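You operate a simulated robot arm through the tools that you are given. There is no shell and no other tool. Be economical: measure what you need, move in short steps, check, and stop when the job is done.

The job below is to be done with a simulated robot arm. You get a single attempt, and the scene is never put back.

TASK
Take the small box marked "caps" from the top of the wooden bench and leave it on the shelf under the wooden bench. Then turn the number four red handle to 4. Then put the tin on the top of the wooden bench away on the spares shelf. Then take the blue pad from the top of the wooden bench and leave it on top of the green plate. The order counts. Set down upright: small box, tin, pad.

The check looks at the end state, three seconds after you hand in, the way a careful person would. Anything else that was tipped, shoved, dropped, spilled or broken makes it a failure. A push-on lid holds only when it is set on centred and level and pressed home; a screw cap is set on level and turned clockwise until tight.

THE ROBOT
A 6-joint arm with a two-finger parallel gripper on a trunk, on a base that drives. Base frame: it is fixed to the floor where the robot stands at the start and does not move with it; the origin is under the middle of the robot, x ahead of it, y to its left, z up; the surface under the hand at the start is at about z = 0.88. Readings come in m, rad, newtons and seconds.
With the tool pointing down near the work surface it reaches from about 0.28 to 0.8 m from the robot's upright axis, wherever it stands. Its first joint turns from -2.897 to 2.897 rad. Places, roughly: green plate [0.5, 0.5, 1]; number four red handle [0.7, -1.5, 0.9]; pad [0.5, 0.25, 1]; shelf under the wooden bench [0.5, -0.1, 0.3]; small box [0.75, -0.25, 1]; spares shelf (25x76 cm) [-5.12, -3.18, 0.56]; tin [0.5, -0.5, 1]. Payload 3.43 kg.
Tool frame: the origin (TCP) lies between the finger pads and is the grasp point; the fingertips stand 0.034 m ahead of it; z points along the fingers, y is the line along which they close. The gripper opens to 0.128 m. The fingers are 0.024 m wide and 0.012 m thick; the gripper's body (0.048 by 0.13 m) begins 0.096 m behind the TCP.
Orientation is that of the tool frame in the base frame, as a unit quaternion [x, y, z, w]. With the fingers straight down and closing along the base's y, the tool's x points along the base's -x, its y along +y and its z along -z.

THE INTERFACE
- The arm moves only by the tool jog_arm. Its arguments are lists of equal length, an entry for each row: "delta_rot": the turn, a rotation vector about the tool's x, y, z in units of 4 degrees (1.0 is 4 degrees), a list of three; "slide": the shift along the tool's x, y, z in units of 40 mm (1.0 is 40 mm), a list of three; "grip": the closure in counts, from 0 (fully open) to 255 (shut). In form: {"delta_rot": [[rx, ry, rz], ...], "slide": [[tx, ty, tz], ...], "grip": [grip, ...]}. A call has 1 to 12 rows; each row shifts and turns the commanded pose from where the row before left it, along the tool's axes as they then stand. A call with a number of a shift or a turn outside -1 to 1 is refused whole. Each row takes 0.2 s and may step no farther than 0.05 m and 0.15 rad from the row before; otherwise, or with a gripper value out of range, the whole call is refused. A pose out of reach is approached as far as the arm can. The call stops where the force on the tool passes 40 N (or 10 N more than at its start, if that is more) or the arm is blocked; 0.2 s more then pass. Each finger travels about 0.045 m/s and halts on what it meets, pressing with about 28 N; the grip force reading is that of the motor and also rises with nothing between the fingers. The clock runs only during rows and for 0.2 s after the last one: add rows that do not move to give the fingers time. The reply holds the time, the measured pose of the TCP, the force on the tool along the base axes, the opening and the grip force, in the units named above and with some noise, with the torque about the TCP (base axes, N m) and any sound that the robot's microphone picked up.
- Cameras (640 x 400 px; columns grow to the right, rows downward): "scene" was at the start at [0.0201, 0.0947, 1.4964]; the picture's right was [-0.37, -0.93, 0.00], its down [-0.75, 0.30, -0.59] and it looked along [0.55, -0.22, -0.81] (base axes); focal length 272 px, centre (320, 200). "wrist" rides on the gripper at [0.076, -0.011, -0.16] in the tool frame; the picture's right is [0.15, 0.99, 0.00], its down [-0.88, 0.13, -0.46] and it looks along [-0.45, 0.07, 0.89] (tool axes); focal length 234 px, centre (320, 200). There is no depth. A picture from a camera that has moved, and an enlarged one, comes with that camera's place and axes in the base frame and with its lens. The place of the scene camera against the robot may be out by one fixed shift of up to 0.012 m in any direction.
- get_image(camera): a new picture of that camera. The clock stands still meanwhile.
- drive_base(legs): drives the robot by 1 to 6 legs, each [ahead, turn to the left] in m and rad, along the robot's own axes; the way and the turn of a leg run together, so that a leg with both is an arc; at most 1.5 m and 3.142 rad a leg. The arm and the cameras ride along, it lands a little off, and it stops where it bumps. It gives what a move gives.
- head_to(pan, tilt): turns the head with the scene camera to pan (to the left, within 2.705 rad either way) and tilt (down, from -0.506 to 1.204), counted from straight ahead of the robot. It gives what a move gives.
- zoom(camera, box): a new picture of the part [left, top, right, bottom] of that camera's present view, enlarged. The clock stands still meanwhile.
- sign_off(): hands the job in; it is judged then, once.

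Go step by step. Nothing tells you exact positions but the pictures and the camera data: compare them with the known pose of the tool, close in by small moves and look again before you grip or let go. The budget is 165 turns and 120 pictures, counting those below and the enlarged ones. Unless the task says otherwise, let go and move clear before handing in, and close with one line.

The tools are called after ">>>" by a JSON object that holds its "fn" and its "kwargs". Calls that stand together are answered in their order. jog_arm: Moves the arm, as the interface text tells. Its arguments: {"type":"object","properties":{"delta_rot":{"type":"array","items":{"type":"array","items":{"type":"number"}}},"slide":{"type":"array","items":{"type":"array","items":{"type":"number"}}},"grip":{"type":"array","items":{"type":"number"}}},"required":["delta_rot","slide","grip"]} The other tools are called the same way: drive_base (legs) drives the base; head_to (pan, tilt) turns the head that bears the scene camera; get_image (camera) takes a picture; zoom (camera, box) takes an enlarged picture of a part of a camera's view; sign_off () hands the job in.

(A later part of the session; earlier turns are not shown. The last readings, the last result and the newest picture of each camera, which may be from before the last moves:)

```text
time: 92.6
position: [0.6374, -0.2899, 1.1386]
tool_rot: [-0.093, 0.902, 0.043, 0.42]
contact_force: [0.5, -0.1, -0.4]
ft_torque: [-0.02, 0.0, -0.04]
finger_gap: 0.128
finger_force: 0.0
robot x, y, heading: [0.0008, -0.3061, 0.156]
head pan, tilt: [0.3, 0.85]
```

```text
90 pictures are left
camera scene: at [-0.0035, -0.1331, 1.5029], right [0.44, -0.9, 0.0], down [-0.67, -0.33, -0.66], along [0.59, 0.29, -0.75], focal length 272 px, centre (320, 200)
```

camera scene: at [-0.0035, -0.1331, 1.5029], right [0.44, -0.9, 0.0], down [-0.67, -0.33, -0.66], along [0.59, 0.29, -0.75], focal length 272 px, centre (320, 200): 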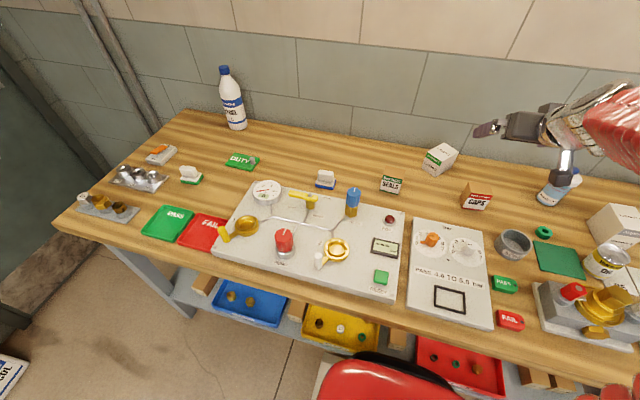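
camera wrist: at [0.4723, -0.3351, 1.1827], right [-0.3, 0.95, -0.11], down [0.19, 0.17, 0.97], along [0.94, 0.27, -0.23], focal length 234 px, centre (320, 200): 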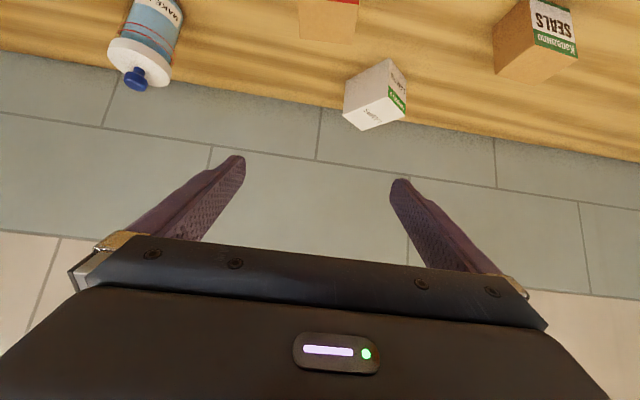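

>>> {"fn": "zoom", "kwargs": {"camera": "scene", "box": [420, 150, 540, 225]}}

>>> {"fn": "zoom", "kwargs": {"camera": "wrist", "box": [250, 0, 410, 100]}}

```text
5.33 times, centred on (480, 188) of scene
camera zoom: at [-0.0035, -0.1331, 1.5029], right [0.44, -0.9, 0.0], down [-0.67, -0.33, -0.66], along [0.59, 0.29, -0.75], focal length 1452 px, centre (-533, 267)
```

zoom: 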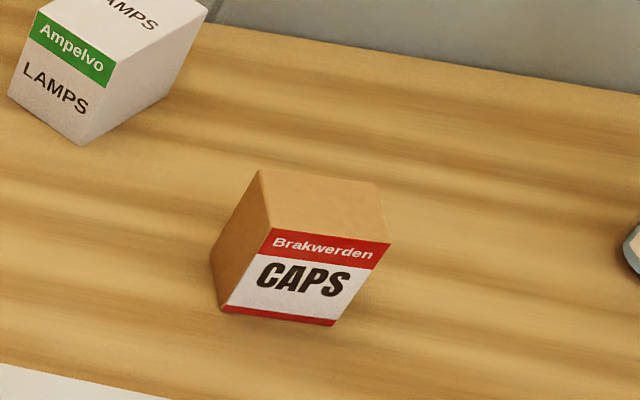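

```text
4.00 times, centred on (330, 50) of wrist
camera zoom: at [0.4722, -0.3349, 1.1829], right [-0.3, 0.95, -0.11], down [0.19, 0.17, 0.97], along [0.94, 0.27, -0.23], focal length 937 px, centre (280, 800)
```

zoom: 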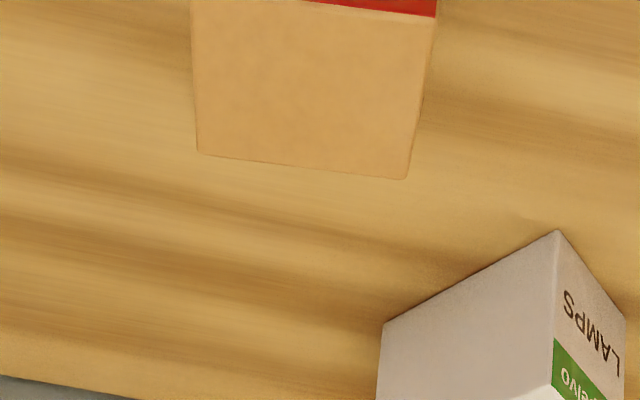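

The caps box centre is at about (0.664, −0.293), yaw 0.27 and 67 mm tall; the wrist camera shows the scene camera is off by roughly 1 cm. I'll align above it and check.

>>> {"fn": "jog_arm", "kwargs": {"delta_rot": [[-0.766, 0, -0.643], [0, 0, 0], [0, 0, 0], [0, 0, 0], [0, 0, 0]], "slide": [[-0.405, -0.25, 0.483], [0.69, 0, 0.579], [0.69, 0, 0.579], [0.69, 0, 0.579], [0, 0, 0]], "grip": [0, 0, 0, 0, 0]}}

>>> {"fn": "get_image", "kwargs": {"camera": "wrist"}}

>>> {"fn": "zoom", "kwargs": {"camera": "scene", "box": [400, 100, 560, 225]}}

```text
time: 93.8
position: [0.6646, -0.2955, 1.0306]
tool_rot: [-0.125, 0.898, 0.059, 0.418]
contact_force: [-0.5, -0.4, 0.0]
ft_torque: [0.02, -0.01, 0.03]
finger_gap: 0.1282
finger_force: 0.1
robot x, y, heading: [0.0057, -0.3086, 0.159]
head pan, tilt: [0.3, 0.85]
```

```text
87 pictures are left
camera wrist: at [0.5029, -0.3514, 1.0749], right [-0.36, 0.93, -0.11], down [0.18, 0.18, 0.97], along [0.92, 0.33, -0.23], focal length 234 px, centre (320, 200)
```

wrist: 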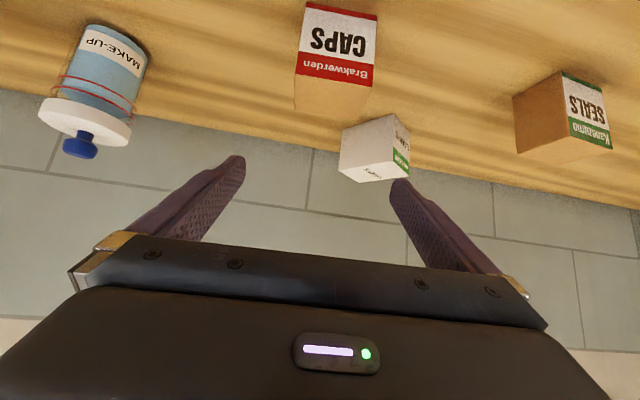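

```text
3.20 times, centred on (480, 162) of scene
camera zoom: at [-0.0034, -0.1331, 1.5029], right [0.44, -0.9, 0.0], down [-0.67, -0.33, -0.66], along [0.59, 0.29, -0.75], focal length 871 px, centre (-192, 320)
```

zoom: 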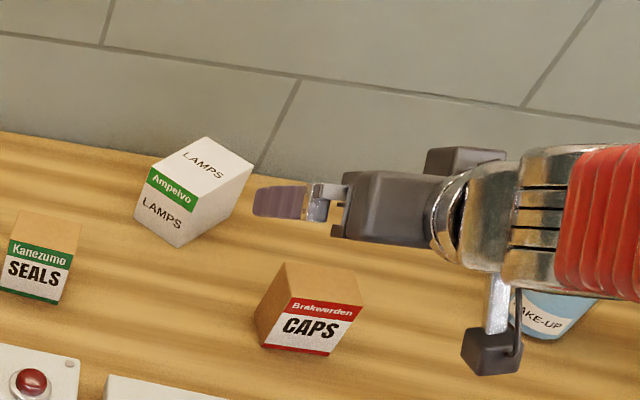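

The wrist view confirms the box centre at (0.66, −0.293). I'll descend straight down to z≈0.93 and grip.

>>> {"fn": "jog_arm", "kwargs": {"delta_rot": [[0, 0, 0], [0, 0, 0], [0, 0, 0], [0, 0, 0]], "slide": [[0.69, 0.06, 0.579], [0.69, 0, 0.579], [0.55, 0, 0.463], [0, 0, 0]], "grip": [0, 0, 0, 0]}}

>>> {"fn": "get_image", "kwargs": {"camera": "wrist"}}

>>> {"fn": "zoom", "kwargs": {"camera": "scene", "box": [400, 130, 560, 255]}}

```text
time: 94.8
position: [0.6641, -0.2929, 0.9289]
tool_rot: [-0.125, 0.898, 0.059, 0.417]
contact_force: [0.3, -0.3, -0.3]
ft_torque: [-0.04, 0.01, -0.01]
finger_gap: 0.1281
finger_force: 0.0
robot x, y, heading: [0.0032, -0.3067, 0.158]
head pan, tilt: [0.3, 0.85]
```

```text
85 pictures are left
camera wrist: at [0.5025, -0.3493, 0.9739], right [-0.36, 0.93, -0.11], down [0.18, 0.18, 0.97], along [0.92, 0.33, -0.23], focal length 234 px, centre (320, 200)
```

wrist: 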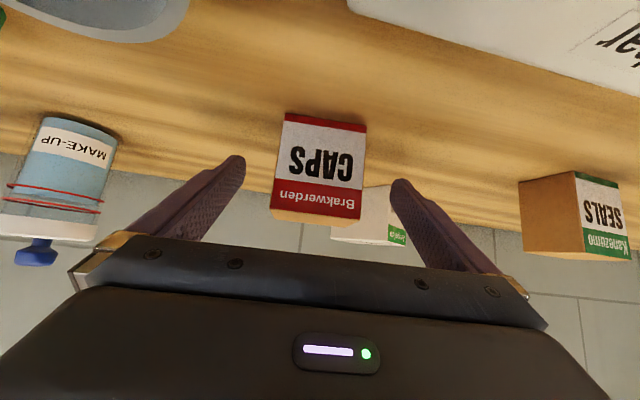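

```text
3.20 times, centred on (480, 192) of scene
camera zoom: at [-0.0034, -0.1331, 1.5029], right [0.44, -0.9, 0.0], down [-0.67, -0.33, -0.66], along [0.59, 0.29, -0.75], focal length 871 px, centre (-192, 224)
```

zoom: 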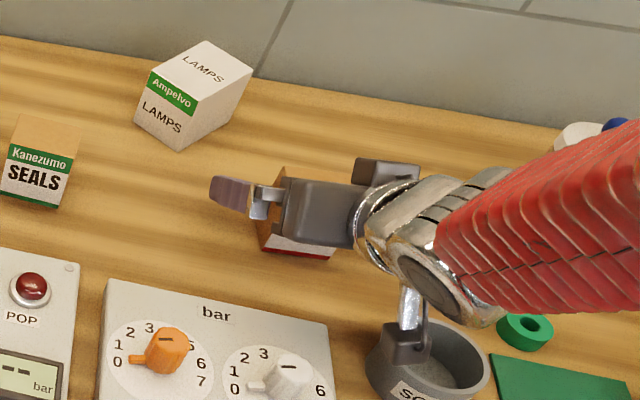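

The box sits between the fingers, so I'll close.

>>> {"fn": "jog_arm", "kwargs": {"delta_rot": [[0, 0, 0], [0, 0, 0], [0, 0, 0], [0, 0, 0], [0, 0, 0], [0, 0, 0], [0, 0, 0], [0, 0, 0]], "slide": [[0, 0, 0], [0, 0, 0], [0, 0, 0], [0, 0, 0], [0, 0, 0], [0, 0, 0], [0, 0, 0], [0, 0, 0]], "grip": [255, 255, 255, 255, 255, 255, 255, 255]}}

>>> {"fn": "jog_arm", "kwargs": {"delta_rot": [[0, 0, 0], [0, 0, 0], [0, 0, 0], [0, 0, 0]], "slide": [[-0.3, 0, -0.26], [-0.69, 0, -0.579], [-0.69, 0, -0.579], [-0.69, 0, -0.579]], "grip": [255, 255, 255, 255]}}

>>> {"fn": "get_image", "kwargs": {"camera": "wrist"}}

```text
time: 96.6
position: [0.6644, -0.2929, 0.9293]
tool_rot: [-0.125, 0.898, 0.058, 0.418]
contact_force: [0.3, 0.0, 0.9]
ft_torque: [-0.05, 0.02, 0.01]
finger_gap: 0.0594
finger_force: 27.9
robot x, y, heading: [0.0046, -0.3045, 0.158]
head pan, tilt: [0.3, 0.85]
```

```text
time: 97.6
position: [0.6644, -0.2922, 1.0523]
tool_rot: [-0.125, 0.898, 0.059, 0.417]
contact_force: [0.7, 0.0, -0.4]
ft_torque: [-0.02, -0.02, 0.0]
finger_gap: 0.0594
finger_force: 27.6
robot x, y, heading: [0.005, -0.3071, 0.161]
head pan, tilt: [0.3, 0.85]
```

```text
83 pictures are left
camera wrist: at [0.5032, -0.3498, 1.0973], right [-0.36, 0.93, -0.11], down [0.18, 0.18, 0.97], along [0.92, 0.33, -0.23], focal length 234 px, centre (320, 200)
```

wrist: 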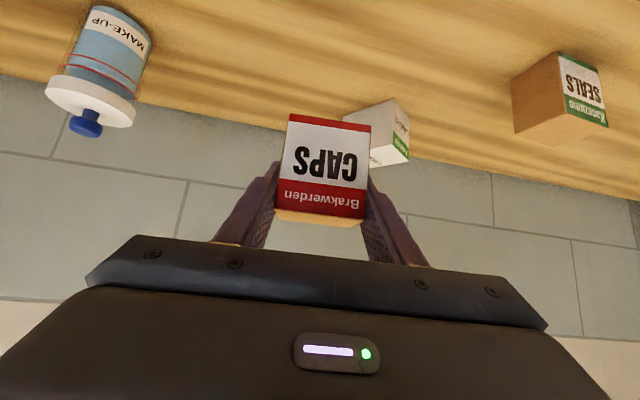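

The caps box is held. I'll raise it, back away from the bench, then extend low.

>>> {"fn": "jog_arm", "kwargs": {"delta_rot": [[0, 0, 0], [0, 0, 0], [0, 0, 0]], "slide": [[-0.69, 0, -0.579], [-0.69, 0, -0.579], [0, 0, 0]], "grip": [255, 255, 255]}}

>>> {"fn": "drive_base", "kwargs": {"legs": [[-0.88, 0]]}}

>>> {"fn": "jog_arm", "kwargs": {"delta_rot": [[0, 0, 0], [0, 0, 0], [0, 0, 0], [0, 0, 0], [0, 0, 0], [0, 0, 0], [0, 0, 0], [0, 0, 0]], "slide": [[0, 1, 0], [0, 1, 0], [0, 1, 0], [0.766, 0, 0.643], [0.766, 0, 0.643], [0.766, 0, 0.643], [0.766, 0, 0.643], [0.766, 0, 0.643]], "grip": [255, 255, 255, 255, 255, 255, 255, 255]}}

```text
time: 98.4
position: [0.6651, -0.2924, 1.1262]
tool_rot: [-0.125, 0.898, 0.059, 0.418]
contact_force: [0.7, -0.3, -1.4]
ft_torque: [0.02, 0.01, 0.02]
finger_gap: 0.0593
finger_force: 28.2
robot x, y, heading: [0.0061, -0.3057, 0.159]
head pan, tilt: [0.3, 0.85]
```

```text
time: 104.4
position: [-0.2124, -0.4324, 1.125]
tool_rot: [-0.125, 0.898, 0.059, 0.418]
contact_force: [0.2, 0.2, 0.1]
ft_torque: [-0.02, -0.01, 0.0]
finger_gap: 0.0592
finger_force: 28.8
robot x, y, heading: [-0.8704, -0.4455, 0.158]
head pan, tilt: [0.3, 0.85]
```

```text
time: 106.4
position: [-0.2646, -0.2938, 0.9138]
tool_rot: [-0.24, 0.887, 0.064, 0.39]
contact_force: [-0.9, 0.6, -0.4]
ft_torque: [0.03, -0.03, -0.02]
finger_gap: 0.0594
finger_force: 27.6
robot x, y, heading: [-0.874, -0.4481, 0.156]
head pan, tilt: [0.3, 0.85]
stopped in row 8: the arm was blocked; the commanded pose is now the measured one
```

>>> {"fn": "head_to", "kwargs": {"pan": 0.0, "tilt": 0.9}}

>>> {"fn": "get_image", "kwargs": {"camera": "scene"}}

>>> {"fn": "get_image", "kwargs": {"camera": "wrist"}}

```text
time: 107.2
position: [-0.2655, -0.2932, 0.9156]
tool_rot: [-0.241, 0.887, 0.064, 0.39]
contact_force: [0.8, -0.1, -0.8]
ft_torque: [0.0, -0.01, -0.02]
finger_gap: 0.0594
finger_force: 27.8
robot x, y, heading: [-0.8737, -0.4439, 0.158]
head pan, tilt: [0.0, 0.901]
```

```text
82 pictures are left
camera scene: at [-0.8763, -0.2952, 1.499], right [0.16, -0.99, 0.0], down [-0.77, -0.12, -0.62], along [0.61, 0.1, -0.78], focal length 272 px, centre (320, 200)
```

scene: 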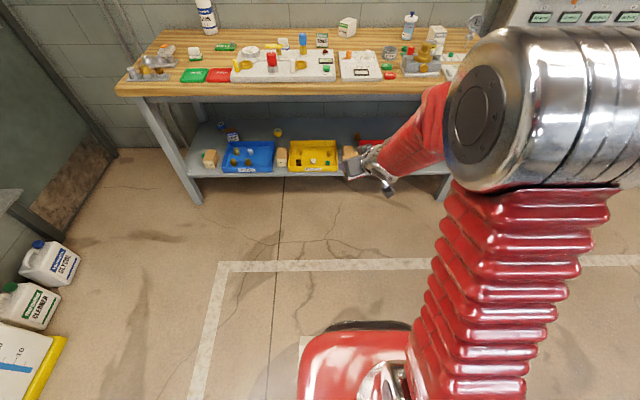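

```text
81 pictures are left
camera wrist: at [-0.4089, -0.3794, 0.9704], right [-0.56, 0.81, -0.18], down [0.15, 0.31, 0.94], along [0.82, 0.5, -0.29], focal length 234 px, centre (320, 200)
```

wrist: 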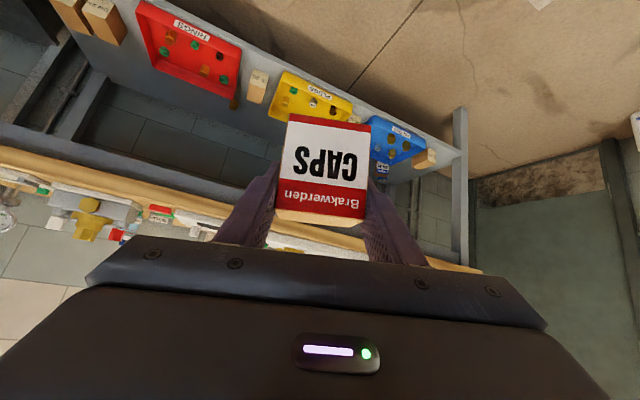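

The arm folded too tightly there. I'll move outward while restoring the hand's orientation.

>>> {"fn": "jog_arm", "kwargs": {"delta_rot": [[0, 0, 0], [0.41, -0.19, 0.73], [0.41, -0.19, 0.73], [0.41, -0.19, 0.73], [0.41, -0.19, 0.73], [0, 0, 0]], "slide": [[-0.643, 0, 0.766], [-0.643, 0, 0.766], [-0.643, 0, 0.766], [-0.643, 0, 0.766], [-0.643, 0, 0.766], [0, 0, 0]], "grip": [255, 255, 255, 255, 255, 255]}}

```text
time: 108.6
position: [-0.0808, -0.2235, 0.9043]
tool_rot: [-0.126, 0.898, 0.06, 0.417]
contact_force: [0.5, 0.0, -0.1]
ft_torque: [-0.02, 0.0, 0.01]
finger_gap: 0.0593
finger_force: 28.0
out of reach, approached as far as the arm can: row 5
robot x, y, heading: [-0.8747, -0.4444, 0.157]
head pan, tilt: [0.0, 0.901]
```

>>> {"fn": "jog_arm", "kwargs": {"delta_rot": [[0, 0, 0], [0, 0, 0], [0, 0, 0], [0, 0, 0], [0, 0, 0], [0, 0, 0], [0, 0, 0]], "slide": [[0.766, 0, 0.643], [0.766, 0, 0.643], [0.766, 0, 0.643], [0.766, 0, 0.643], [0.766, 0, 0.643], [0.766, 0, 0.643], [0, 0, 0]], "grip": [255, 255, 255, 255, 255, 255, 255]}}

>>> {"fn": "jog_arm", "kwargs": {"delta_rot": [[0, 0, 0], [0, 0, 0], [0, 0, 0], [0, 0, 0], [0, 0, 0], [0, 0, 0], [0, 0, 0]], "slide": [[0.766, 0, 0.643], [0.766, 0, 0.643], [0.766, 0, 0.643], [0.766, 0, 0.643], [0.766, 0, 0.643], [0.766, 0, 0.643], [0, 0, 0]], "grip": [255, 255, 255, 255, 255, 255, 255]}}

>>> {"fn": "get_image", "kwargs": {"camera": "scene"}}

>>> {"fn": "get_image", "kwargs": {"camera": "wrist"}}

```text
time: 110.2
position: [-0.0625, -0.2775, 0.6681]
tool_rot: [-0.127, 0.898, 0.064, 0.415]
contact_force: [-0.5, -0.3, -0.4]
ft_torque: [-0.04, -0.01, 0.01]
finger_gap: 0.0594
finger_force: 28.2
out of reach, approached as far as the arm can: row 1, 2, 3, 4, 5, 6
robot x, y, heading: [-0.8746, -0.4466, 0.155]
head pan, tilt: [0.0, 0.901]
```

```text
time: 111.8
position: [-0.0531, -0.2892, 0.4282]
tool_rot: [-0.126, 0.898, 0.061, 0.417]
contact_force: [0.1, -0.1, -0.6]
ft_torque: [0.01, -0.01, -0.02]
finger_gap: 0.0592
finger_force: 27.9
out of reach, approached as far as the arm can: row 1, 2, 3
robot x, y, heading: [-0.874, -0.4457, 0.16]
head pan, tilt: [0.0, 0.901]
```

```text
80 pictures are left
camera scene: at [-0.876, -0.2952, 1.499], right [0.16, -0.99, 0.0], down [-0.77, -0.12, -0.62], along [0.61, 0.1, -0.78], focal length 272 px, centre (320, 200)
```

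scene: 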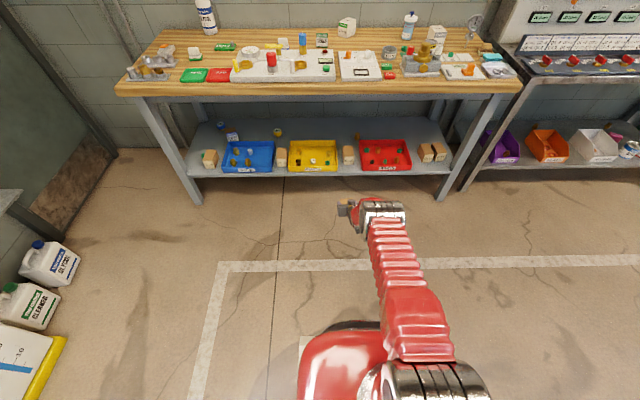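

```text
79 pictures are left
camera wrist: at [-0.2133, -0.3461, 0.4739], right [-0.36, 0.93, -0.11], down [0.18, 0.18, 0.97], along [0.91, 0.33, -0.23], focal length 234 px, centre (320, 200)
```

wrist: 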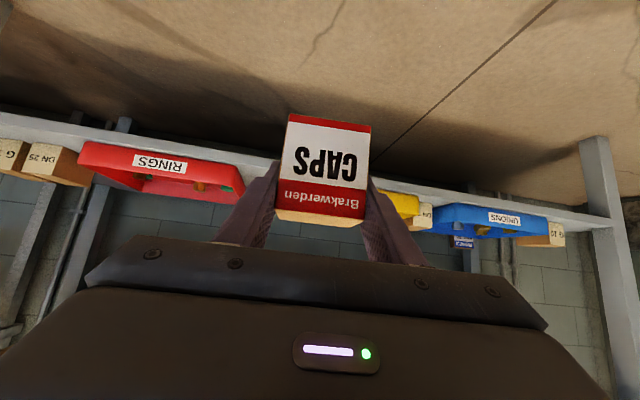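

Good low pose. The forearm would come close to the bench edge for a deep placement, so I'll check the shelf ends for shallower free spots.

>>> {"fn": "zoom", "kwargs": {"camera": "scene", "box": [170, 90, 330, 190]}}

>>> {"fn": "zoom", "kwargs": {"camera": "scene", "box": [320, 80, 480, 205]}}

```text
4.00 times, centred on (250, 140) of scene
camera zoom: at [-0.876, -0.2952, 1.499], right [0.16, -0.99, 0.0], down [-0.77, -0.12, -0.62], along [0.61, 0.1, -0.78], focal length 1089 px, centre (600, 440)
```

zoom: 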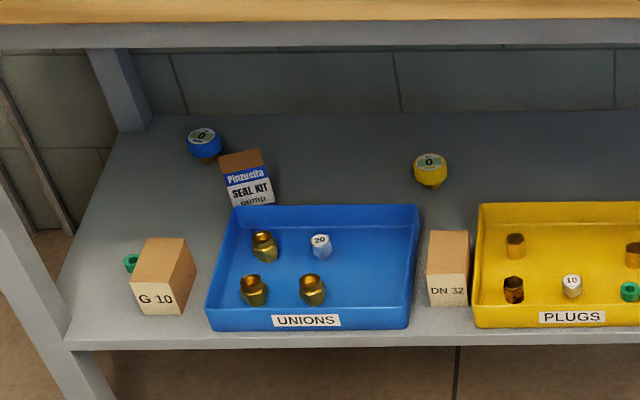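

```text
3.20 times, centred on (400, 142) of scene
camera zoom: at [-0.876, -0.2952, 1.499], right [0.16, -0.99, 0.0], down [-0.77, -0.12, -0.62], along [0.61, 0.1, -0.78], focal length 871 px, centre (64, 384)
```

zoom: 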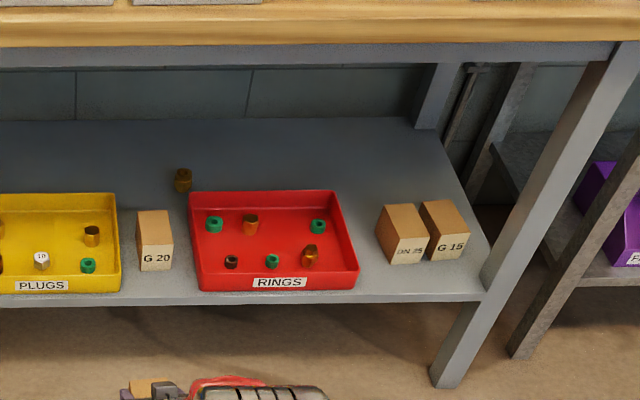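

The spot behind the yellow tray still looks best, and the forearm should clear the apron by about 6 cm. I'll shift the hand left to line up with the tray.

>>> {"fn": "jog_arm", "kwargs": {"delta_rot": [[0, 0, 0], [0, 0, 0], [0, 0, 0], [0, 0, 0]], "slide": [[0, 0.95, 0], [0, 0.95, 0], [0, 0.95, 0], [0, 0, 0]], "grip": [255, 255, 255, 255]}}

```text
time: 112.8
position: [-0.0431, -0.266, 0.4262]
tool_rot: [-0.128, 0.898, 0.065, 0.415]
contact_force: [0.6, 0.1, -0.9]
ft_torque: [-0.04, 0.0, 0.03]
finger_gap: 0.0595
finger_force: 28.0
out of reach, approached as far as the arm can: row 1, 2, 3
robot x, y, heading: [-0.8758, -0.4472, 0.16]
head pan, tilt: [0.0, 0.901]
```

I'll shift the base left instead, with a small back-off manoeuvre in free space.

>>> {"fn": "drive_base", "kwargs": {"legs": [[0, -0.3], [-0.35, 0], [0, 0.3]]}}

>>> {"fn": "get_image", "kwargs": {"camera": "wrist"}}

```text
time: 118.3
position: [-0.3943, -0.2137, 0.4248]
tool_rot: [-0.13, 0.898, 0.07, 0.414]
contact_force: [0.3, -0.2, -0.2]
ft_torque: [0.0, 0.01, 0.01]
finger_gap: 0.0595
finger_force: 27.7
robot x, y, heading: [-1.2213, -0.4061, 0.162]
head pan, tilt: [0.0, 0.901]
```

```text
76 pictures are left
camera wrist: at [-0.5543, -0.2735, 0.4703], right [-0.38, 0.92, -0.1], down [0.18, 0.18, 0.97], along [0.91, 0.35, -0.23], focal length 234 px, centre (320, 200)
```

wrist: 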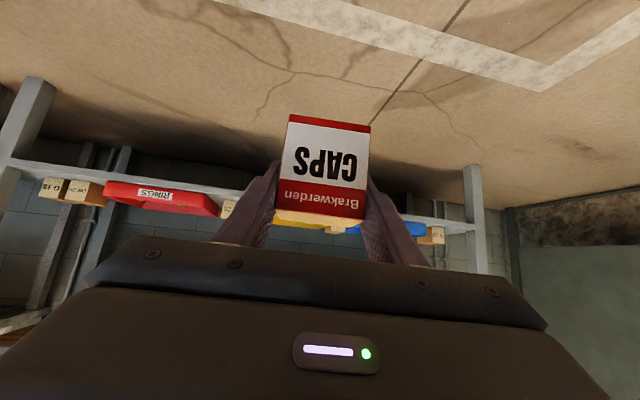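

>>> {"fn": "drive_base", "kwargs": {"legs": [[0.62, 0]]}}

>>> {"fn": "head_to", "kwargs": {"pan": 0.0, "tilt": 0.8}}

>>> {"fn": "get_image", "kwargs": {"camera": "scene"}}

>>> {"fn": "get_image", "kwargs": {"camera": "wrist"}}

```text
time: 122.7
position: [0.2265, -0.1195, 0.425]
tool_rot: [-0.127, 0.899, 0.068, 0.413]
contact_force: [0.4, 0.7, -0.8]
ft_torque: [-0.03, -0.01, -0.03]
finger_gap: 0.0594
finger_force: 28.2
robot x, y, heading: [-0.6004, -0.3076, 0.154]
head pan, tilt: [0.0, 0.901]
```

```text
time: 123.4
position: [0.2251, -0.1196, 0.4251]
tool_rot: [-0.128, 0.899, 0.068, 0.414]
contact_force: [-0.2, 0.2, -0.9]
ft_torque: [-0.01, 0.04, 0.02]
finger_gap: 0.0596
finger_force: 27.8
robot x, y, heading: [-0.6031, -0.3118, 0.155]
head pan, tilt: [0.0, 0.799]
```

```text
75 pictures are left
camera scene: at [-0.6007, -0.1581, 1.5069], right [0.15, -0.99, 0.0], down [-0.71, -0.11, -0.7], along [0.69, 0.11, -0.72], focal length 272 px, centre (320, 200)
```

scene: 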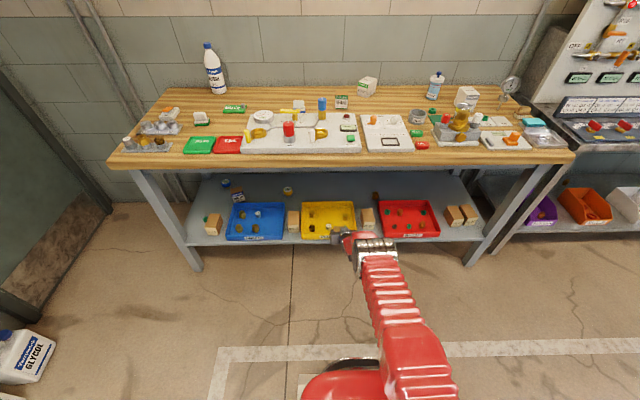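

```text
74 pictures are left
camera wrist: at [0.0657, -0.1779, 0.4712], right [-0.37, 0.92, -0.1], down [0.18, 0.17, 0.97], along [0.91, 0.34, -0.23], focal length 234 px, centre (320, 200)
```

wrist: 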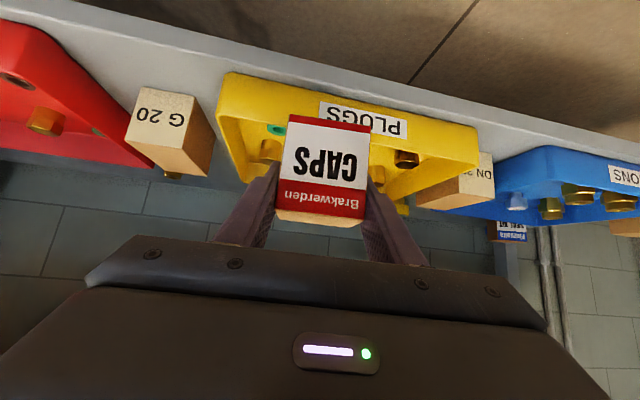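

>>> {"fn": "drive_base", "kwargs": {"legs": [[0.2, 0]]}}

>>> {"fn": "get_image", "kwargs": {"camera": "wrist"}}

>>> {"fn": "get_image", "kwargs": {"camera": "scene"}}

```text
time: 125.3
position: [0.4273, -0.0867, 0.425]
tool_rot: [-0.128, 0.898, 0.068, 0.415]
contact_force: [-0.5, -0.3, -1.2]
ft_torque: [0.05, 0.01, 0.0]
finger_gap: 0.0592
finger_force: 27.9
robot x, y, heading: [-0.4025, -0.2778, 0.157]
head pan, tilt: [0.0, 0.799]
```

```text
73 pictures are left
camera wrist: at [0.2664, -0.1462, 0.4711], right [-0.37, 0.92, -0.1], down [0.18, 0.17, 0.97], along [0.91, 0.34, -0.23], focal length 234 px, centre (320, 200)
```

wrist: 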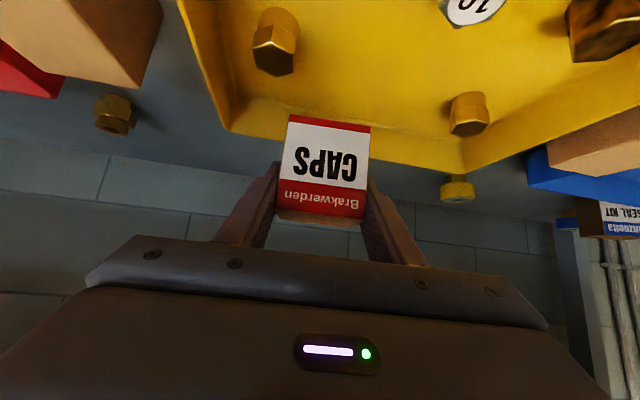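

```text
72 pictures are left
camera scene: at [-0.3999, -0.1267, 1.5069], right [0.15, -0.99, 0.0], down [-0.71, -0.11, -0.7], along [0.69, 0.11, -0.72], focal length 272 px, centre (320, 200)
```

scene: 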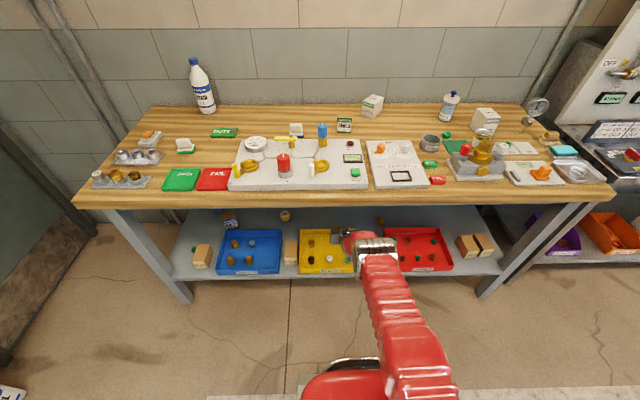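

>>> {"fn": "drive_base", "kwargs": {"legs": [[0.1, 0]]}}

>>> {"fn": "get_image", "kwargs": {"camera": "scene"}}

```text
time: 126.6
position: [0.5235, -0.0722, 0.4244]
tool_rot: [-0.129, 0.899, 0.068, 0.413]
contact_force: [0.0, -0.4, -0.8]
ft_torque: [0.04, 0.0, 0.01]
finger_gap: 0.0596
finger_force: 27.8
robot x, y, heading: [-0.3026, -0.2661, 0.153]
head pan, tilt: [0.0, 0.799]
```

```text
71 pictures are left
camera scene: at [-0.3026, -0.1115, 1.5069], right [0.15, -0.99, 0.0], down [-0.71, -0.11, -0.7], along [0.69, 0.11, -0.72], focal length 272 px, centre (320, 200)
```

scene: 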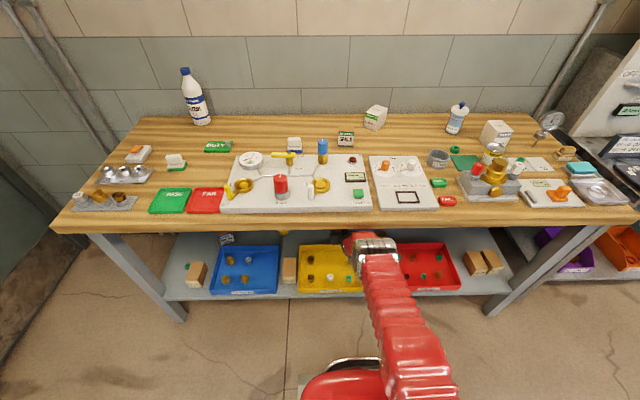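

>>> {"fn": "drive_base", "kwargs": {"legs": [[0.075, 0]]}}

>>> {"fn": "get_image", "kwargs": {"camera": "wrist"}}

>>> {"fn": "get_image", "kwargs": {"camera": "scene"}}

```text
time: 127.5
position: [0.5229, -0.0732, 0.3912]
tool_rot: [-0.129, 0.91, 0.065, 0.389]
contact_force: [0.7, 0.6, -0.3]
ft_torque: [-0.01, 0.0, -0.03]
finger_gap: 0.0596
finger_force: 27.9
robot x, y, heading: [-0.2797, -0.2582, 0.153]
head pan, tilt: [0.0, 0.799]
stopped in leg 1: the robot was blocked; the commanded pose is now the measured one
```

```text
70 pictures are left
camera wrist: at [0.3659, -0.1311, 0.4455], right [-0.38, 0.92, -0.09], down [0.23, 0.19, 0.95], along [0.9, 0.34, -0.28], focal length 234 px, centre (320, 200)
```

wrist: 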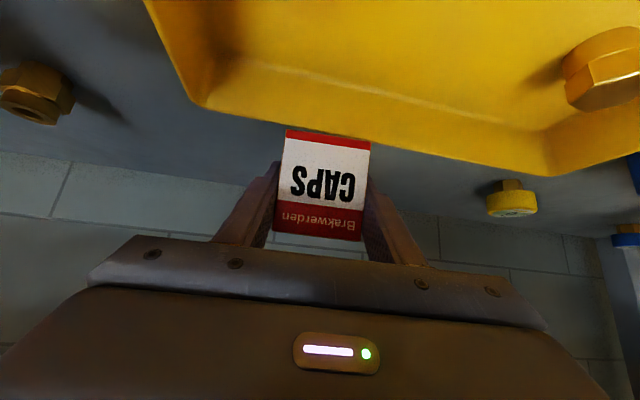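

```text
69 pictures are left
camera scene: at [-0.2757, -0.1071, 1.5069], right [0.15, -0.99, 0.0], down [-0.71, -0.11, -0.7], along [0.69, 0.11, -0.72], focal length 272 px, centre (320, 200)
```

scene: 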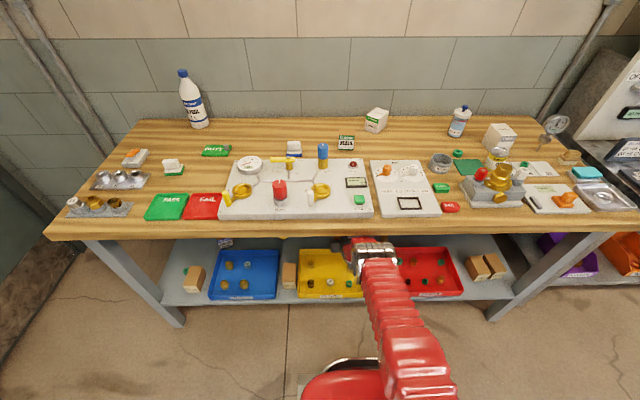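

The forearm touched the bench apron. I'll ease back, raise slightly, then use a more extended, flatter arm for the insertion.

>>> {"fn": "drive_base", "kwargs": {"legs": [[-0.04, 0]]}}

>>> {"fn": "jog_arm", "kwargs": {"delta_rot": [[0, 0, 0], [0, 0, 0]], "slide": [[-0.6, 0, -0.58], [0, 0, 0]], "grip": [255, 255]}}

>>> {"fn": "get_image", "kwargs": {"camera": "wrist"}}

```text
time: 128.5
position: [0.4837, -0.0786, 0.3934]
tool_rot: [-0.129, 0.909, 0.067, 0.392]
contact_force: [2.8, 1.4, 7.3]
ft_torque: [-0.14, -0.28, 0.1]
finger_gap: 0.0594
finger_force: 28.1
robot x, y, heading: [-0.3199, -0.2664, 0.157]
head pan, tilt: [0.0, 0.799]
```

```text
time: 129.1
position: [0.4857, -0.0792, 0.4263]
tool_rot: [-0.131, 0.909, 0.069, 0.39]
contact_force: [-0.2, -0.2, -1.3]
ft_torque: [0.02, -0.02, -0.01]
finger_gap: 0.0594
finger_force: 27.9
robot x, y, heading: [-0.319, -0.2636, 0.154]
head pan, tilt: [0.0, 0.799]
```

```text
68 pictures are left
camera wrist: at [0.328, -0.1391, 0.4807], right [-0.38, 0.92, -0.08], down [0.23, 0.18, 0.96], along [0.89, 0.35, -0.28], focal length 234 px, centre (320, 200)
```

wrist: 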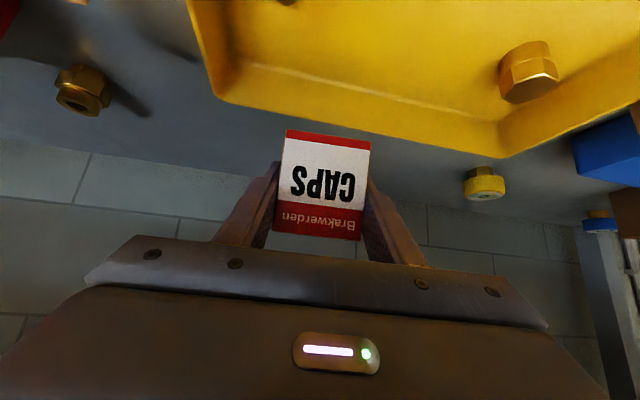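

>>> {"fn": "zoom", "kwargs": {"camera": "wrist", "box": [240, 100, 420, 260]}}

>>> {"fn": "drive_base", "kwargs": {"legs": [[-0.5, 0]]}}

>>> {"fn": "get_image", "kwargs": {"camera": "scene"}}

>>> {"fn": "zoom", "kwargs": {"camera": "scene", "box": [170, 170, 490, 280]}}

```text
2.50 times, centred on (330, 180) of wrist
camera zoom: at [0.328, -0.1391, 0.4807], right [-0.38, 0.92, -0.08], down [0.23, 0.18, 0.96], along [0.89, 0.35, -0.28], focal length 585 px, centre (295, 250)
```

zoom: 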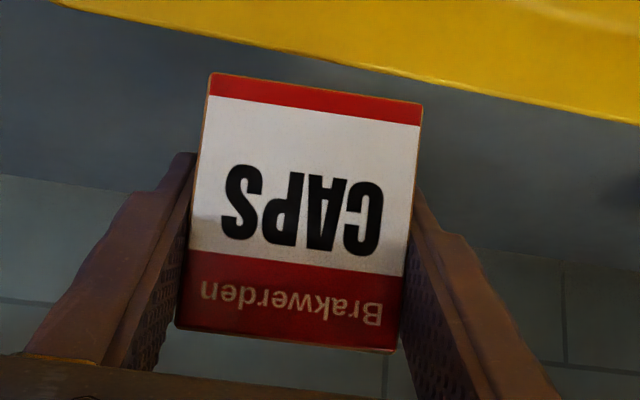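

```text
time: 132.8
position: [-0.01, -0.1561, 0.4256]
tool_rot: [-0.131, 0.908, 0.069, 0.391]
contact_force: [0.0, 0.1, -0.6]
ft_torque: [-0.01, -0.02, 0.0]
finger_gap: 0.0595
finger_force: 28.3
robot x, y, heading: [-0.8157, -0.3404, 0.156]
head pan, tilt: [0.0, 0.799]
```

```text
66 pictures are left
camera scene: at [-0.8115, -0.1915, 1.5069], right [0.16, -0.99, 0.0], down [-0.71, -0.11, -0.7], along [0.69, 0.11, -0.72], focal length 272 px, centre (320, 200)
```

scene: 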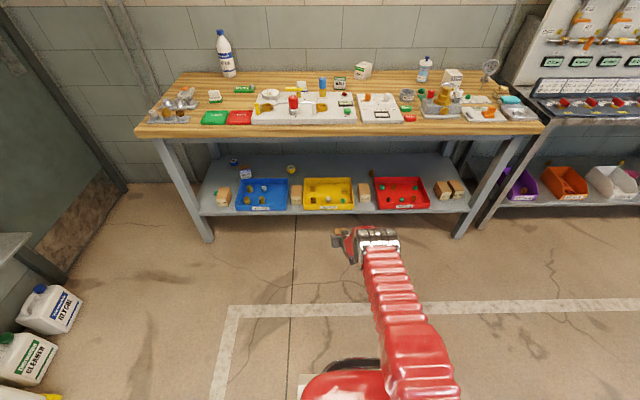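

```text
2.00 times, centred on (330, 225) of scene
camera zoom: at [-0.8115, -0.1915, 1.5069], right [0.16, -0.99, 0.0], down [-0.71, -0.11, -0.7], along [0.69, 0.11, -0.72], focal length 544 px, centre (300, 150)
```

zoom: 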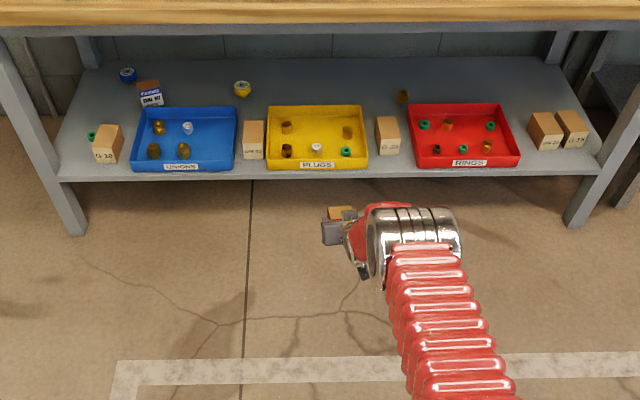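

The tray is unmoved, but the box has tipped about 10° in the hand. I'll tilt the hand about 11° more to level it, then extend the arm forward.

>>> {"fn": "jog_arm", "kwargs": {"delta_rot": [[0, -0.92, 0], [0, -0.92, 0], [0, -0.92, 0], [0, 0, 0], [0, 0, 0], [0, 0, 0], [0, 0, 0], [0, 0, 0]], "slide": [[0, 0, 0], [0, 0, 0], [0, 0, 0], [-0.545, 0, 0.839], [-0.545, 0, 0.839], [-0.545, 0, 0.839], [-0.545, 0, 0.839], [0, 0, 0]], "grip": [255, 255, 255, 255, 255, 255, 255, 255]}}

>>> {"fn": "zoom", "kwargs": {"camera": "wrist", "box": [240, 100, 420, 260]}}

>>> {"fn": "get_image", "kwargs": {"camera": "scene"}}

```text
time: 134.6
position: [0.0635, -0.1506, 0.4366]
tool_rot: [-0.124, 0.867, 0.081, 0.476]
contact_force: [0.0, -0.2, -0.8]
ft_torque: [0.0, 0.0, 0.0]
finger_gap: 0.0596
finger_force: 28.1
out of reach, approached as far as the arm can: row 1, 2, 3, 5, 6, 7
robot x, y, heading: [-0.8164, -0.3434, 0.159]
head pan, tilt: [0.0, 0.799]
```

```text
2.50 times, centred on (330, 180) of wrist
camera zoom: at [-0.1008, -0.2125, 0.4576], right [-0.36, 0.93, -0.1], down [0.05, 0.13, 0.99], along [0.93, 0.36, -0.09], focal length 585 px, centre (295, 250)
```

zoom: 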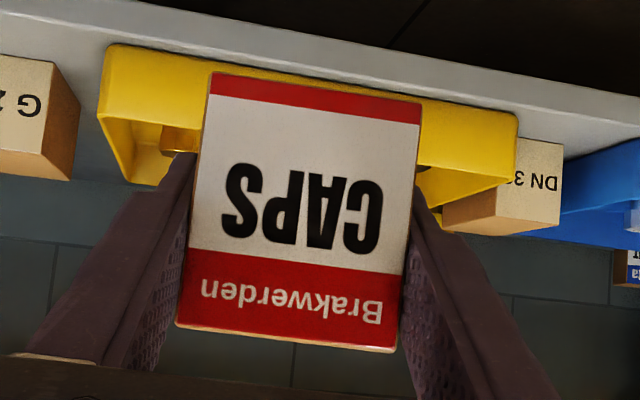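

```text
63 pictures are left
camera scene: at [-0.8115, -0.1915, 1.5069], right [0.16, -0.99, 0.0], down [-0.71, -0.11, -0.7], along [0.69, 0.11, -0.72], focal length 272 px, centre (320, 200)
```

scene: 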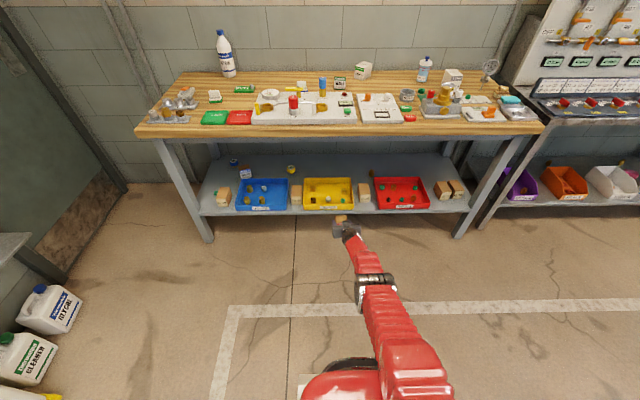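

The box is level again. I'll lower a little more in this flatter pose and check reach, then shift the base left.

>>> {"fn": "jog_arm", "kwargs": {"delta_rot": [[0, 0, 0], [0, 0, 0]], "slide": [[0.8, 0, 0.5], [0, 0, 0]], "grip": [255, 255]}}

>>> {"fn": "drive_base", "kwargs": {"legs": [[0, -0.2], [-0.35, 0], [0, 0.2]]}}

>>> {"fn": "get_image", "kwargs": {"camera": "wrist"}}

```text
time: 135.2
position: [0.0428, -0.1487, 0.4121]
tool_rot: [-0.124, 0.867, 0.082, 0.476]
contact_force: [-0.6, 0.0, -1.2]
ft_torque: [-0.01, 0.0, 0.03]
finger_gap: 0.0595
finger_force: 28.1
out of reach, approached as far as the arm can: row 1
robot x, y, heading: [-0.8132, -0.3424, 0.155]
head pan, tilt: [0.0, 0.799]
```

```text
time: 139.9
position: [-0.308, -0.1345, 0.411]
tool_rot: [-0.124, 0.867, 0.082, 0.476]
contact_force: [0.1, -0.7, -0.3]
ft_torque: [0.0, 0.0, -0.01]
finger_gap: 0.0595
finger_force: 28.4
robot x, y, heading: [-1.1631, -0.3362, 0.157]
head pan, tilt: [0.0, 0.799]
```

```text
62 pictures are left
camera wrist: at [-0.472, -0.1952, 0.4317], right [-0.37, 0.93, -0.1], down [0.05, 0.13, 0.99], along [0.93, 0.36, -0.09], focal length 234 px, centre (320, 200)
```

wrist: 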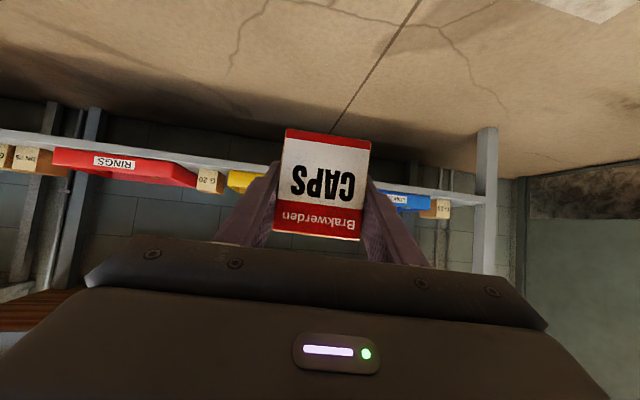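

>>> {"fn": "drive_base", "kwargs": {"legs": [[0.72, 0]]}}

>>> {"fn": "get_image", "kwargs": {"camera": "wrist"}}

>>> {"fn": "get_image", "kwargs": {"camera": "scene"}}

```text
time: 144.9
position: [0.4042, -0.02, 0.4113]
tool_rot: [-0.123, 0.867, 0.082, 0.476]
contact_force: [-0.7, 0.0, -0.8]
ft_torque: [-0.03, 0.01, 0.01]
finger_gap: 0.0596
finger_force: 28.0
robot x, y, heading: [-0.4542, -0.2218, 0.16]
head pan, tilt: [0.0, 0.799]
```

```text
61 pictures are left
camera wrist: at [0.2399, -0.0832, 0.432], right [-0.36, 0.93, -0.1], down [0.05, 0.13, 0.99], along [0.93, 0.36, -0.09], focal length 234 px, centre (320, 200)
```

wrist: 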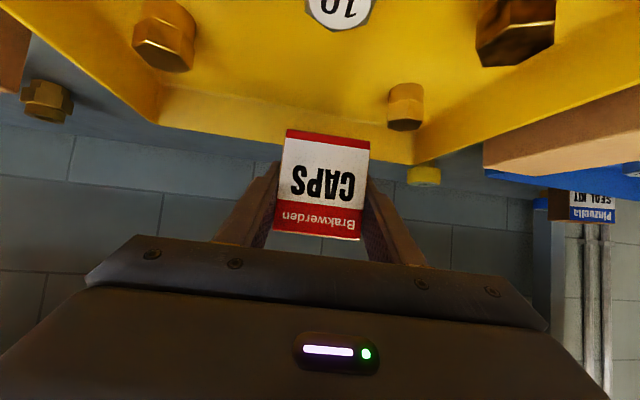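

```text
60 pictures are left
camera scene: at [-0.4482, -0.0739, 1.5069], right [0.16, -0.99, 0.0], down [-0.71, -0.11, -0.7], along [0.69, 0.11, -0.72], focal length 272 px, centre (320, 200)
```

scene: 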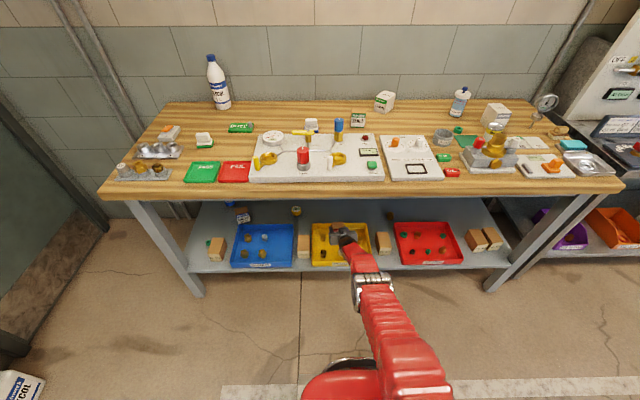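

>>> {"fn": "drive_base", "kwargs": {"legs": [[0.12, 0]]}}

>>> {"fn": "drive_base", "kwargs": {"legs": [[0.075, 0]]}}

>>> {"fn": "get_image", "kwargs": {"camera": "wrist"}}

```text
time: 146.4
position: [0.5238, -0.0041, 0.4117]
tool_rot: [-0.123, 0.867, 0.082, 0.476]
contact_force: [0.1, 1.0, -1.4]
ft_torque: [0.02, 0.0, -0.02]
finger_gap: 0.0595
finger_force: 28.3
robot x, y, heading: [-0.3355, -0.208, 0.154]
head pan, tilt: [0.0, 0.799]
```

```text
time: 147.5
position: [0.5992, 0.0086, 0.4105]
tool_rot: [-0.123, 0.867, 0.082, 0.476]
contact_force: [-1.1, -0.3, -0.8]
ft_torque: [0.0, 0.0, 0.0]
finger_gap: 0.0593
finger_force: 28.1
robot x, y, heading: [-0.2558, -0.1923, 0.159]
head pan, tilt: [0.0, 0.799]
```

```text
59 pictures are left
camera wrist: at [0.4341, -0.0525, 0.4325], right [-0.36, 0.93, -0.1], down [0.05, 0.13, 0.99], along [0.93, 0.36, -0.09], focal length 234 px, centre (320, 200)
```

wrist: 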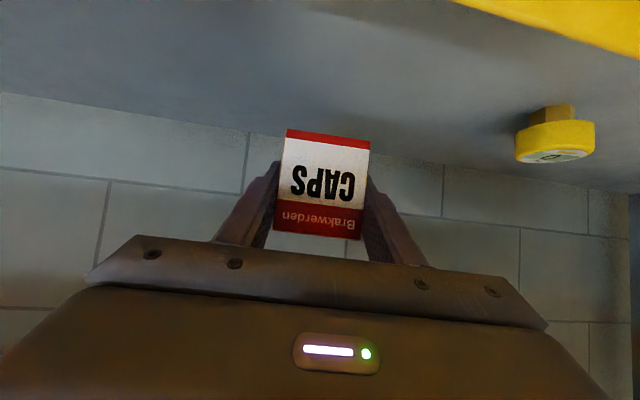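

The box is past the tray. Lowering pulls the hand in a little, so I'll alternate small drives forward with lowering.

>>> {"fn": "drive_base", "kwargs": {"legs": [[0.03, 0]]}}

>>> {"fn": "jog_arm", "kwargs": {"delta_rot": [[0, 0, 0], [0, 0, 0], [0, 0, 0]], "slide": [[0.42, 0, 0.266], [0.42, 0, 0.266], [0, 0, 0]], "grip": [255, 255, 255]}}

>>> {"fn": "get_image", "kwargs": {"camera": "wrist"}}

```text
time: 148.4
position: [0.6282, 0.0129, 0.4127]
tool_rot: [-0.123, 0.867, 0.082, 0.475]
contact_force: [0.1, 0.1, -0.6]
ft_torque: [0.02, 0.02, 0.0]
finger_gap: 0.0593
finger_force: 27.8
robot x, y, heading: [-0.2306, -0.187, 0.153]
head pan, tilt: [0.0, 0.799]
```

```text
time: 149.2
position: [0.6096, -0.0002, 0.386]
tool_rot: [-0.123, 0.868, 0.081, 0.475]
contact_force: [0.5, 0.1, -1.2]
ft_torque: [0.03, 0.0, 0.02]
finger_gap: 0.0592
finger_force: 28.1
out of reach, approached as far as the arm can: row 1, 2
robot x, y, heading: [-0.2286, -0.186, 0.16]
head pan, tilt: [0.0, 0.799]
```

```text
58 pictures are left
camera wrist: at [0.4455, -0.0614, 0.4069], right [-0.36, 0.93, -0.1], down [0.05, 0.13, 0.99], along [0.93, 0.36, -0.09], focal length 234 px, centre (320, 200)
```

wrist: 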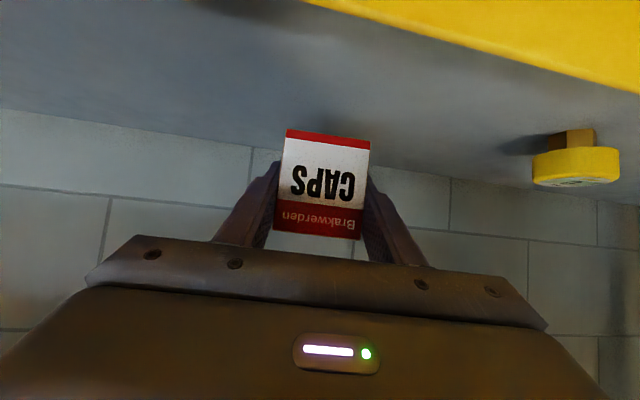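

>>> {"fn": "drive_base", "kwargs": {"legs": [[0.025, 0]]}}

>>> {"fn": "jog_arm", "kwargs": {"delta_rot": [[0, 0, 0], [0, 0, 0], [0, 0, 0]], "slide": [[0.38, 0, 0.24], [0.38, 0, 0.24], [0, 0, 0]], "grip": [255, 255, 255]}}

>>> {"fn": "get_image", "kwargs": {"camera": "wrist"}}

```text
time: 150.0
position: [0.6344, 0.0037, 0.386]
tool_rot: [-0.122, 0.868, 0.081, 0.475]
contact_force: [0.4, 1.0, -0.6]
ft_torque: [-0.01, -0.04, 0.01]
finger_gap: 0.0595
finger_force: 27.6
robot x, y, heading: [-0.2052, -0.1845, 0.159]
head pan, tilt: [0.0, 0.799]
```

```text
time: 150.8
position: [0.6175, 0.0009, 0.3681]
tool_rot: [-0.123, 0.867, 0.081, 0.476]
contact_force: [0.5, 0.5, -0.8]
ft_torque: [-0.03, 0.02, 0.01]
finger_gap: 0.0593
finger_force: 27.9
out of reach, approached as far as the arm can: row 1, 2
robot x, y, heading: [-0.2065, -0.1858, 0.153]
head pan, tilt: [0.0, 0.799]
```

```text
57 pictures are left
camera wrist: at [0.453, -0.06, 0.3893], right [-0.36, 0.93, -0.1], down [0.05, 0.13, 0.99], along [0.93, 0.36, -0.09], focal length 234 px, centre (320, 200)
```

wrist: 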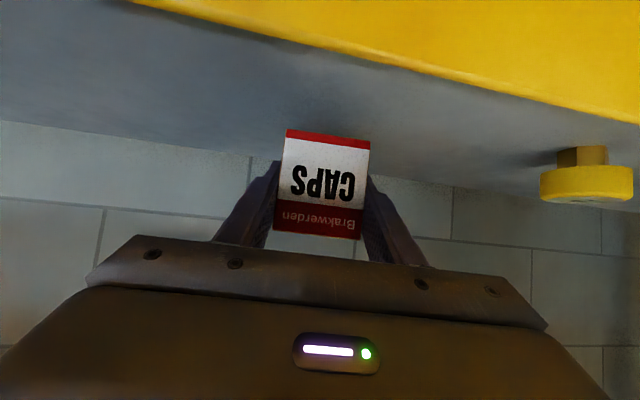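

>>> {"fn": "drive_base", "kwargs": {"legs": [[0.025, 0]]}}

>>> {"fn": "jog_arm", "kwargs": {"delta_rot": [[0, 0, 0], [0, 0, 0], [0, 0, 0]], "slide": [[0.38, 0, 0.24], [0.38, 0, 0.24], [0, 0, 0]], "grip": [255, 255, 255]}}

>>> {"fn": "get_image", "kwargs": {"camera": "wrist"}}

```text
time: 151.7
position: [0.6416, 0.0048, 0.3676]
tool_rot: [-0.124, 0.867, 0.082, 0.475]
contact_force: [-1.2, -0.7, -0.2]
ft_torque: [0.01, -0.03, -0.05]
finger_gap: 0.0595
finger_force: 28.5
robot x, y, heading: [-0.1766, -0.1814, 0.155]
head pan, tilt: [0.0, 0.799]
```

```text
time: 152.5
position: [0.6381, 0.0053, 0.3635]
tool_rot: [-0.124, 0.868, 0.083, 0.474]
contact_force: [-0.5, 0.6, -1.2]
ft_torque: [-0.03, -0.01, -0.01]
finger_gap: 0.0594
finger_force: 27.9
out of reach, approached as far as the arm can: row 1, 2
robot x, y, heading: [-0.1785, -0.1826, 0.157]
head pan, tilt: [0.0, 0.799]
```

```text
56 pictures are left
camera wrist: at [0.473, -0.0569, 0.3849], right [-0.37, 0.93, -0.1], down [0.05, 0.13, 0.99], along [0.93, 0.36, -0.1], focal length 234 px, centre (320, 200)
```

wrist: 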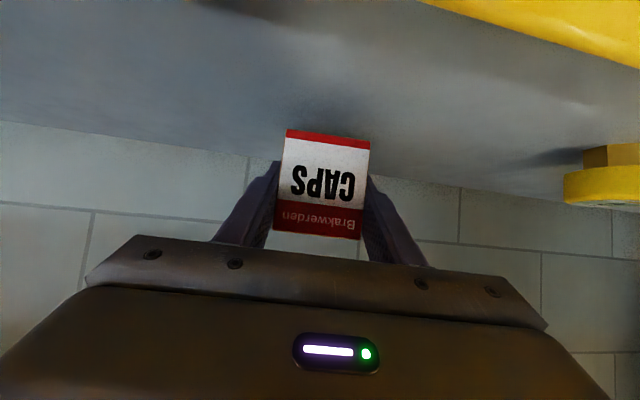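

>>> {"fn": "jog_arm", "kwargs": {"delta_rot": [[0, 0, 0], [0, 0, 0], [0, 0, 0]], "slide": [[0.35, 0, -0.05], [0.35, 0, -0.05], [0, 0, 0]], "grip": [255, 255, 255]}}

>>> {"fn": "get_image", "kwargs": {"camera": "wrist"}}

```text
time: 153.3
position: [0.6228, -0.0002, 0.3505]
tool_rot: [-0.127, 0.868, 0.086, 0.473]
contact_force: [0.0, 0.2, -0.9]
ft_torque: [-0.01, 0.01, -0.01]
finger_gap: 0.0594
finger_force: 27.8
out of reach, approached as far as the arm can: row 2
robot x, y, heading: [-0.1795, -0.183, 0.157]
head pan, tilt: [0.0, 0.799]
```

```text
55 pictures are left
camera wrist: at [0.4591, -0.0633, 0.372], right [-0.37, 0.92, -0.09], down [0.06, 0.12, 0.99], along [0.93, 0.36, -0.1], focal length 234 px, centre (320, 200)
```

wrist: 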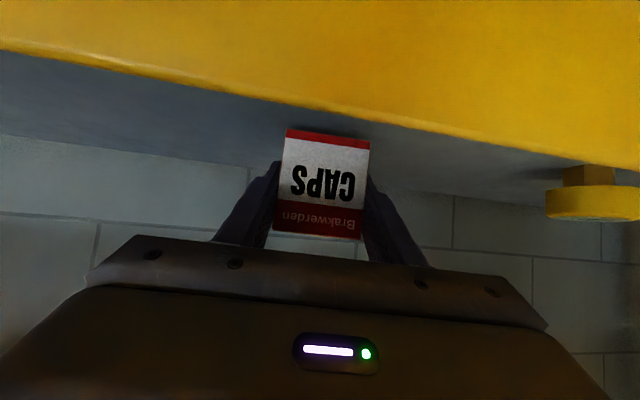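

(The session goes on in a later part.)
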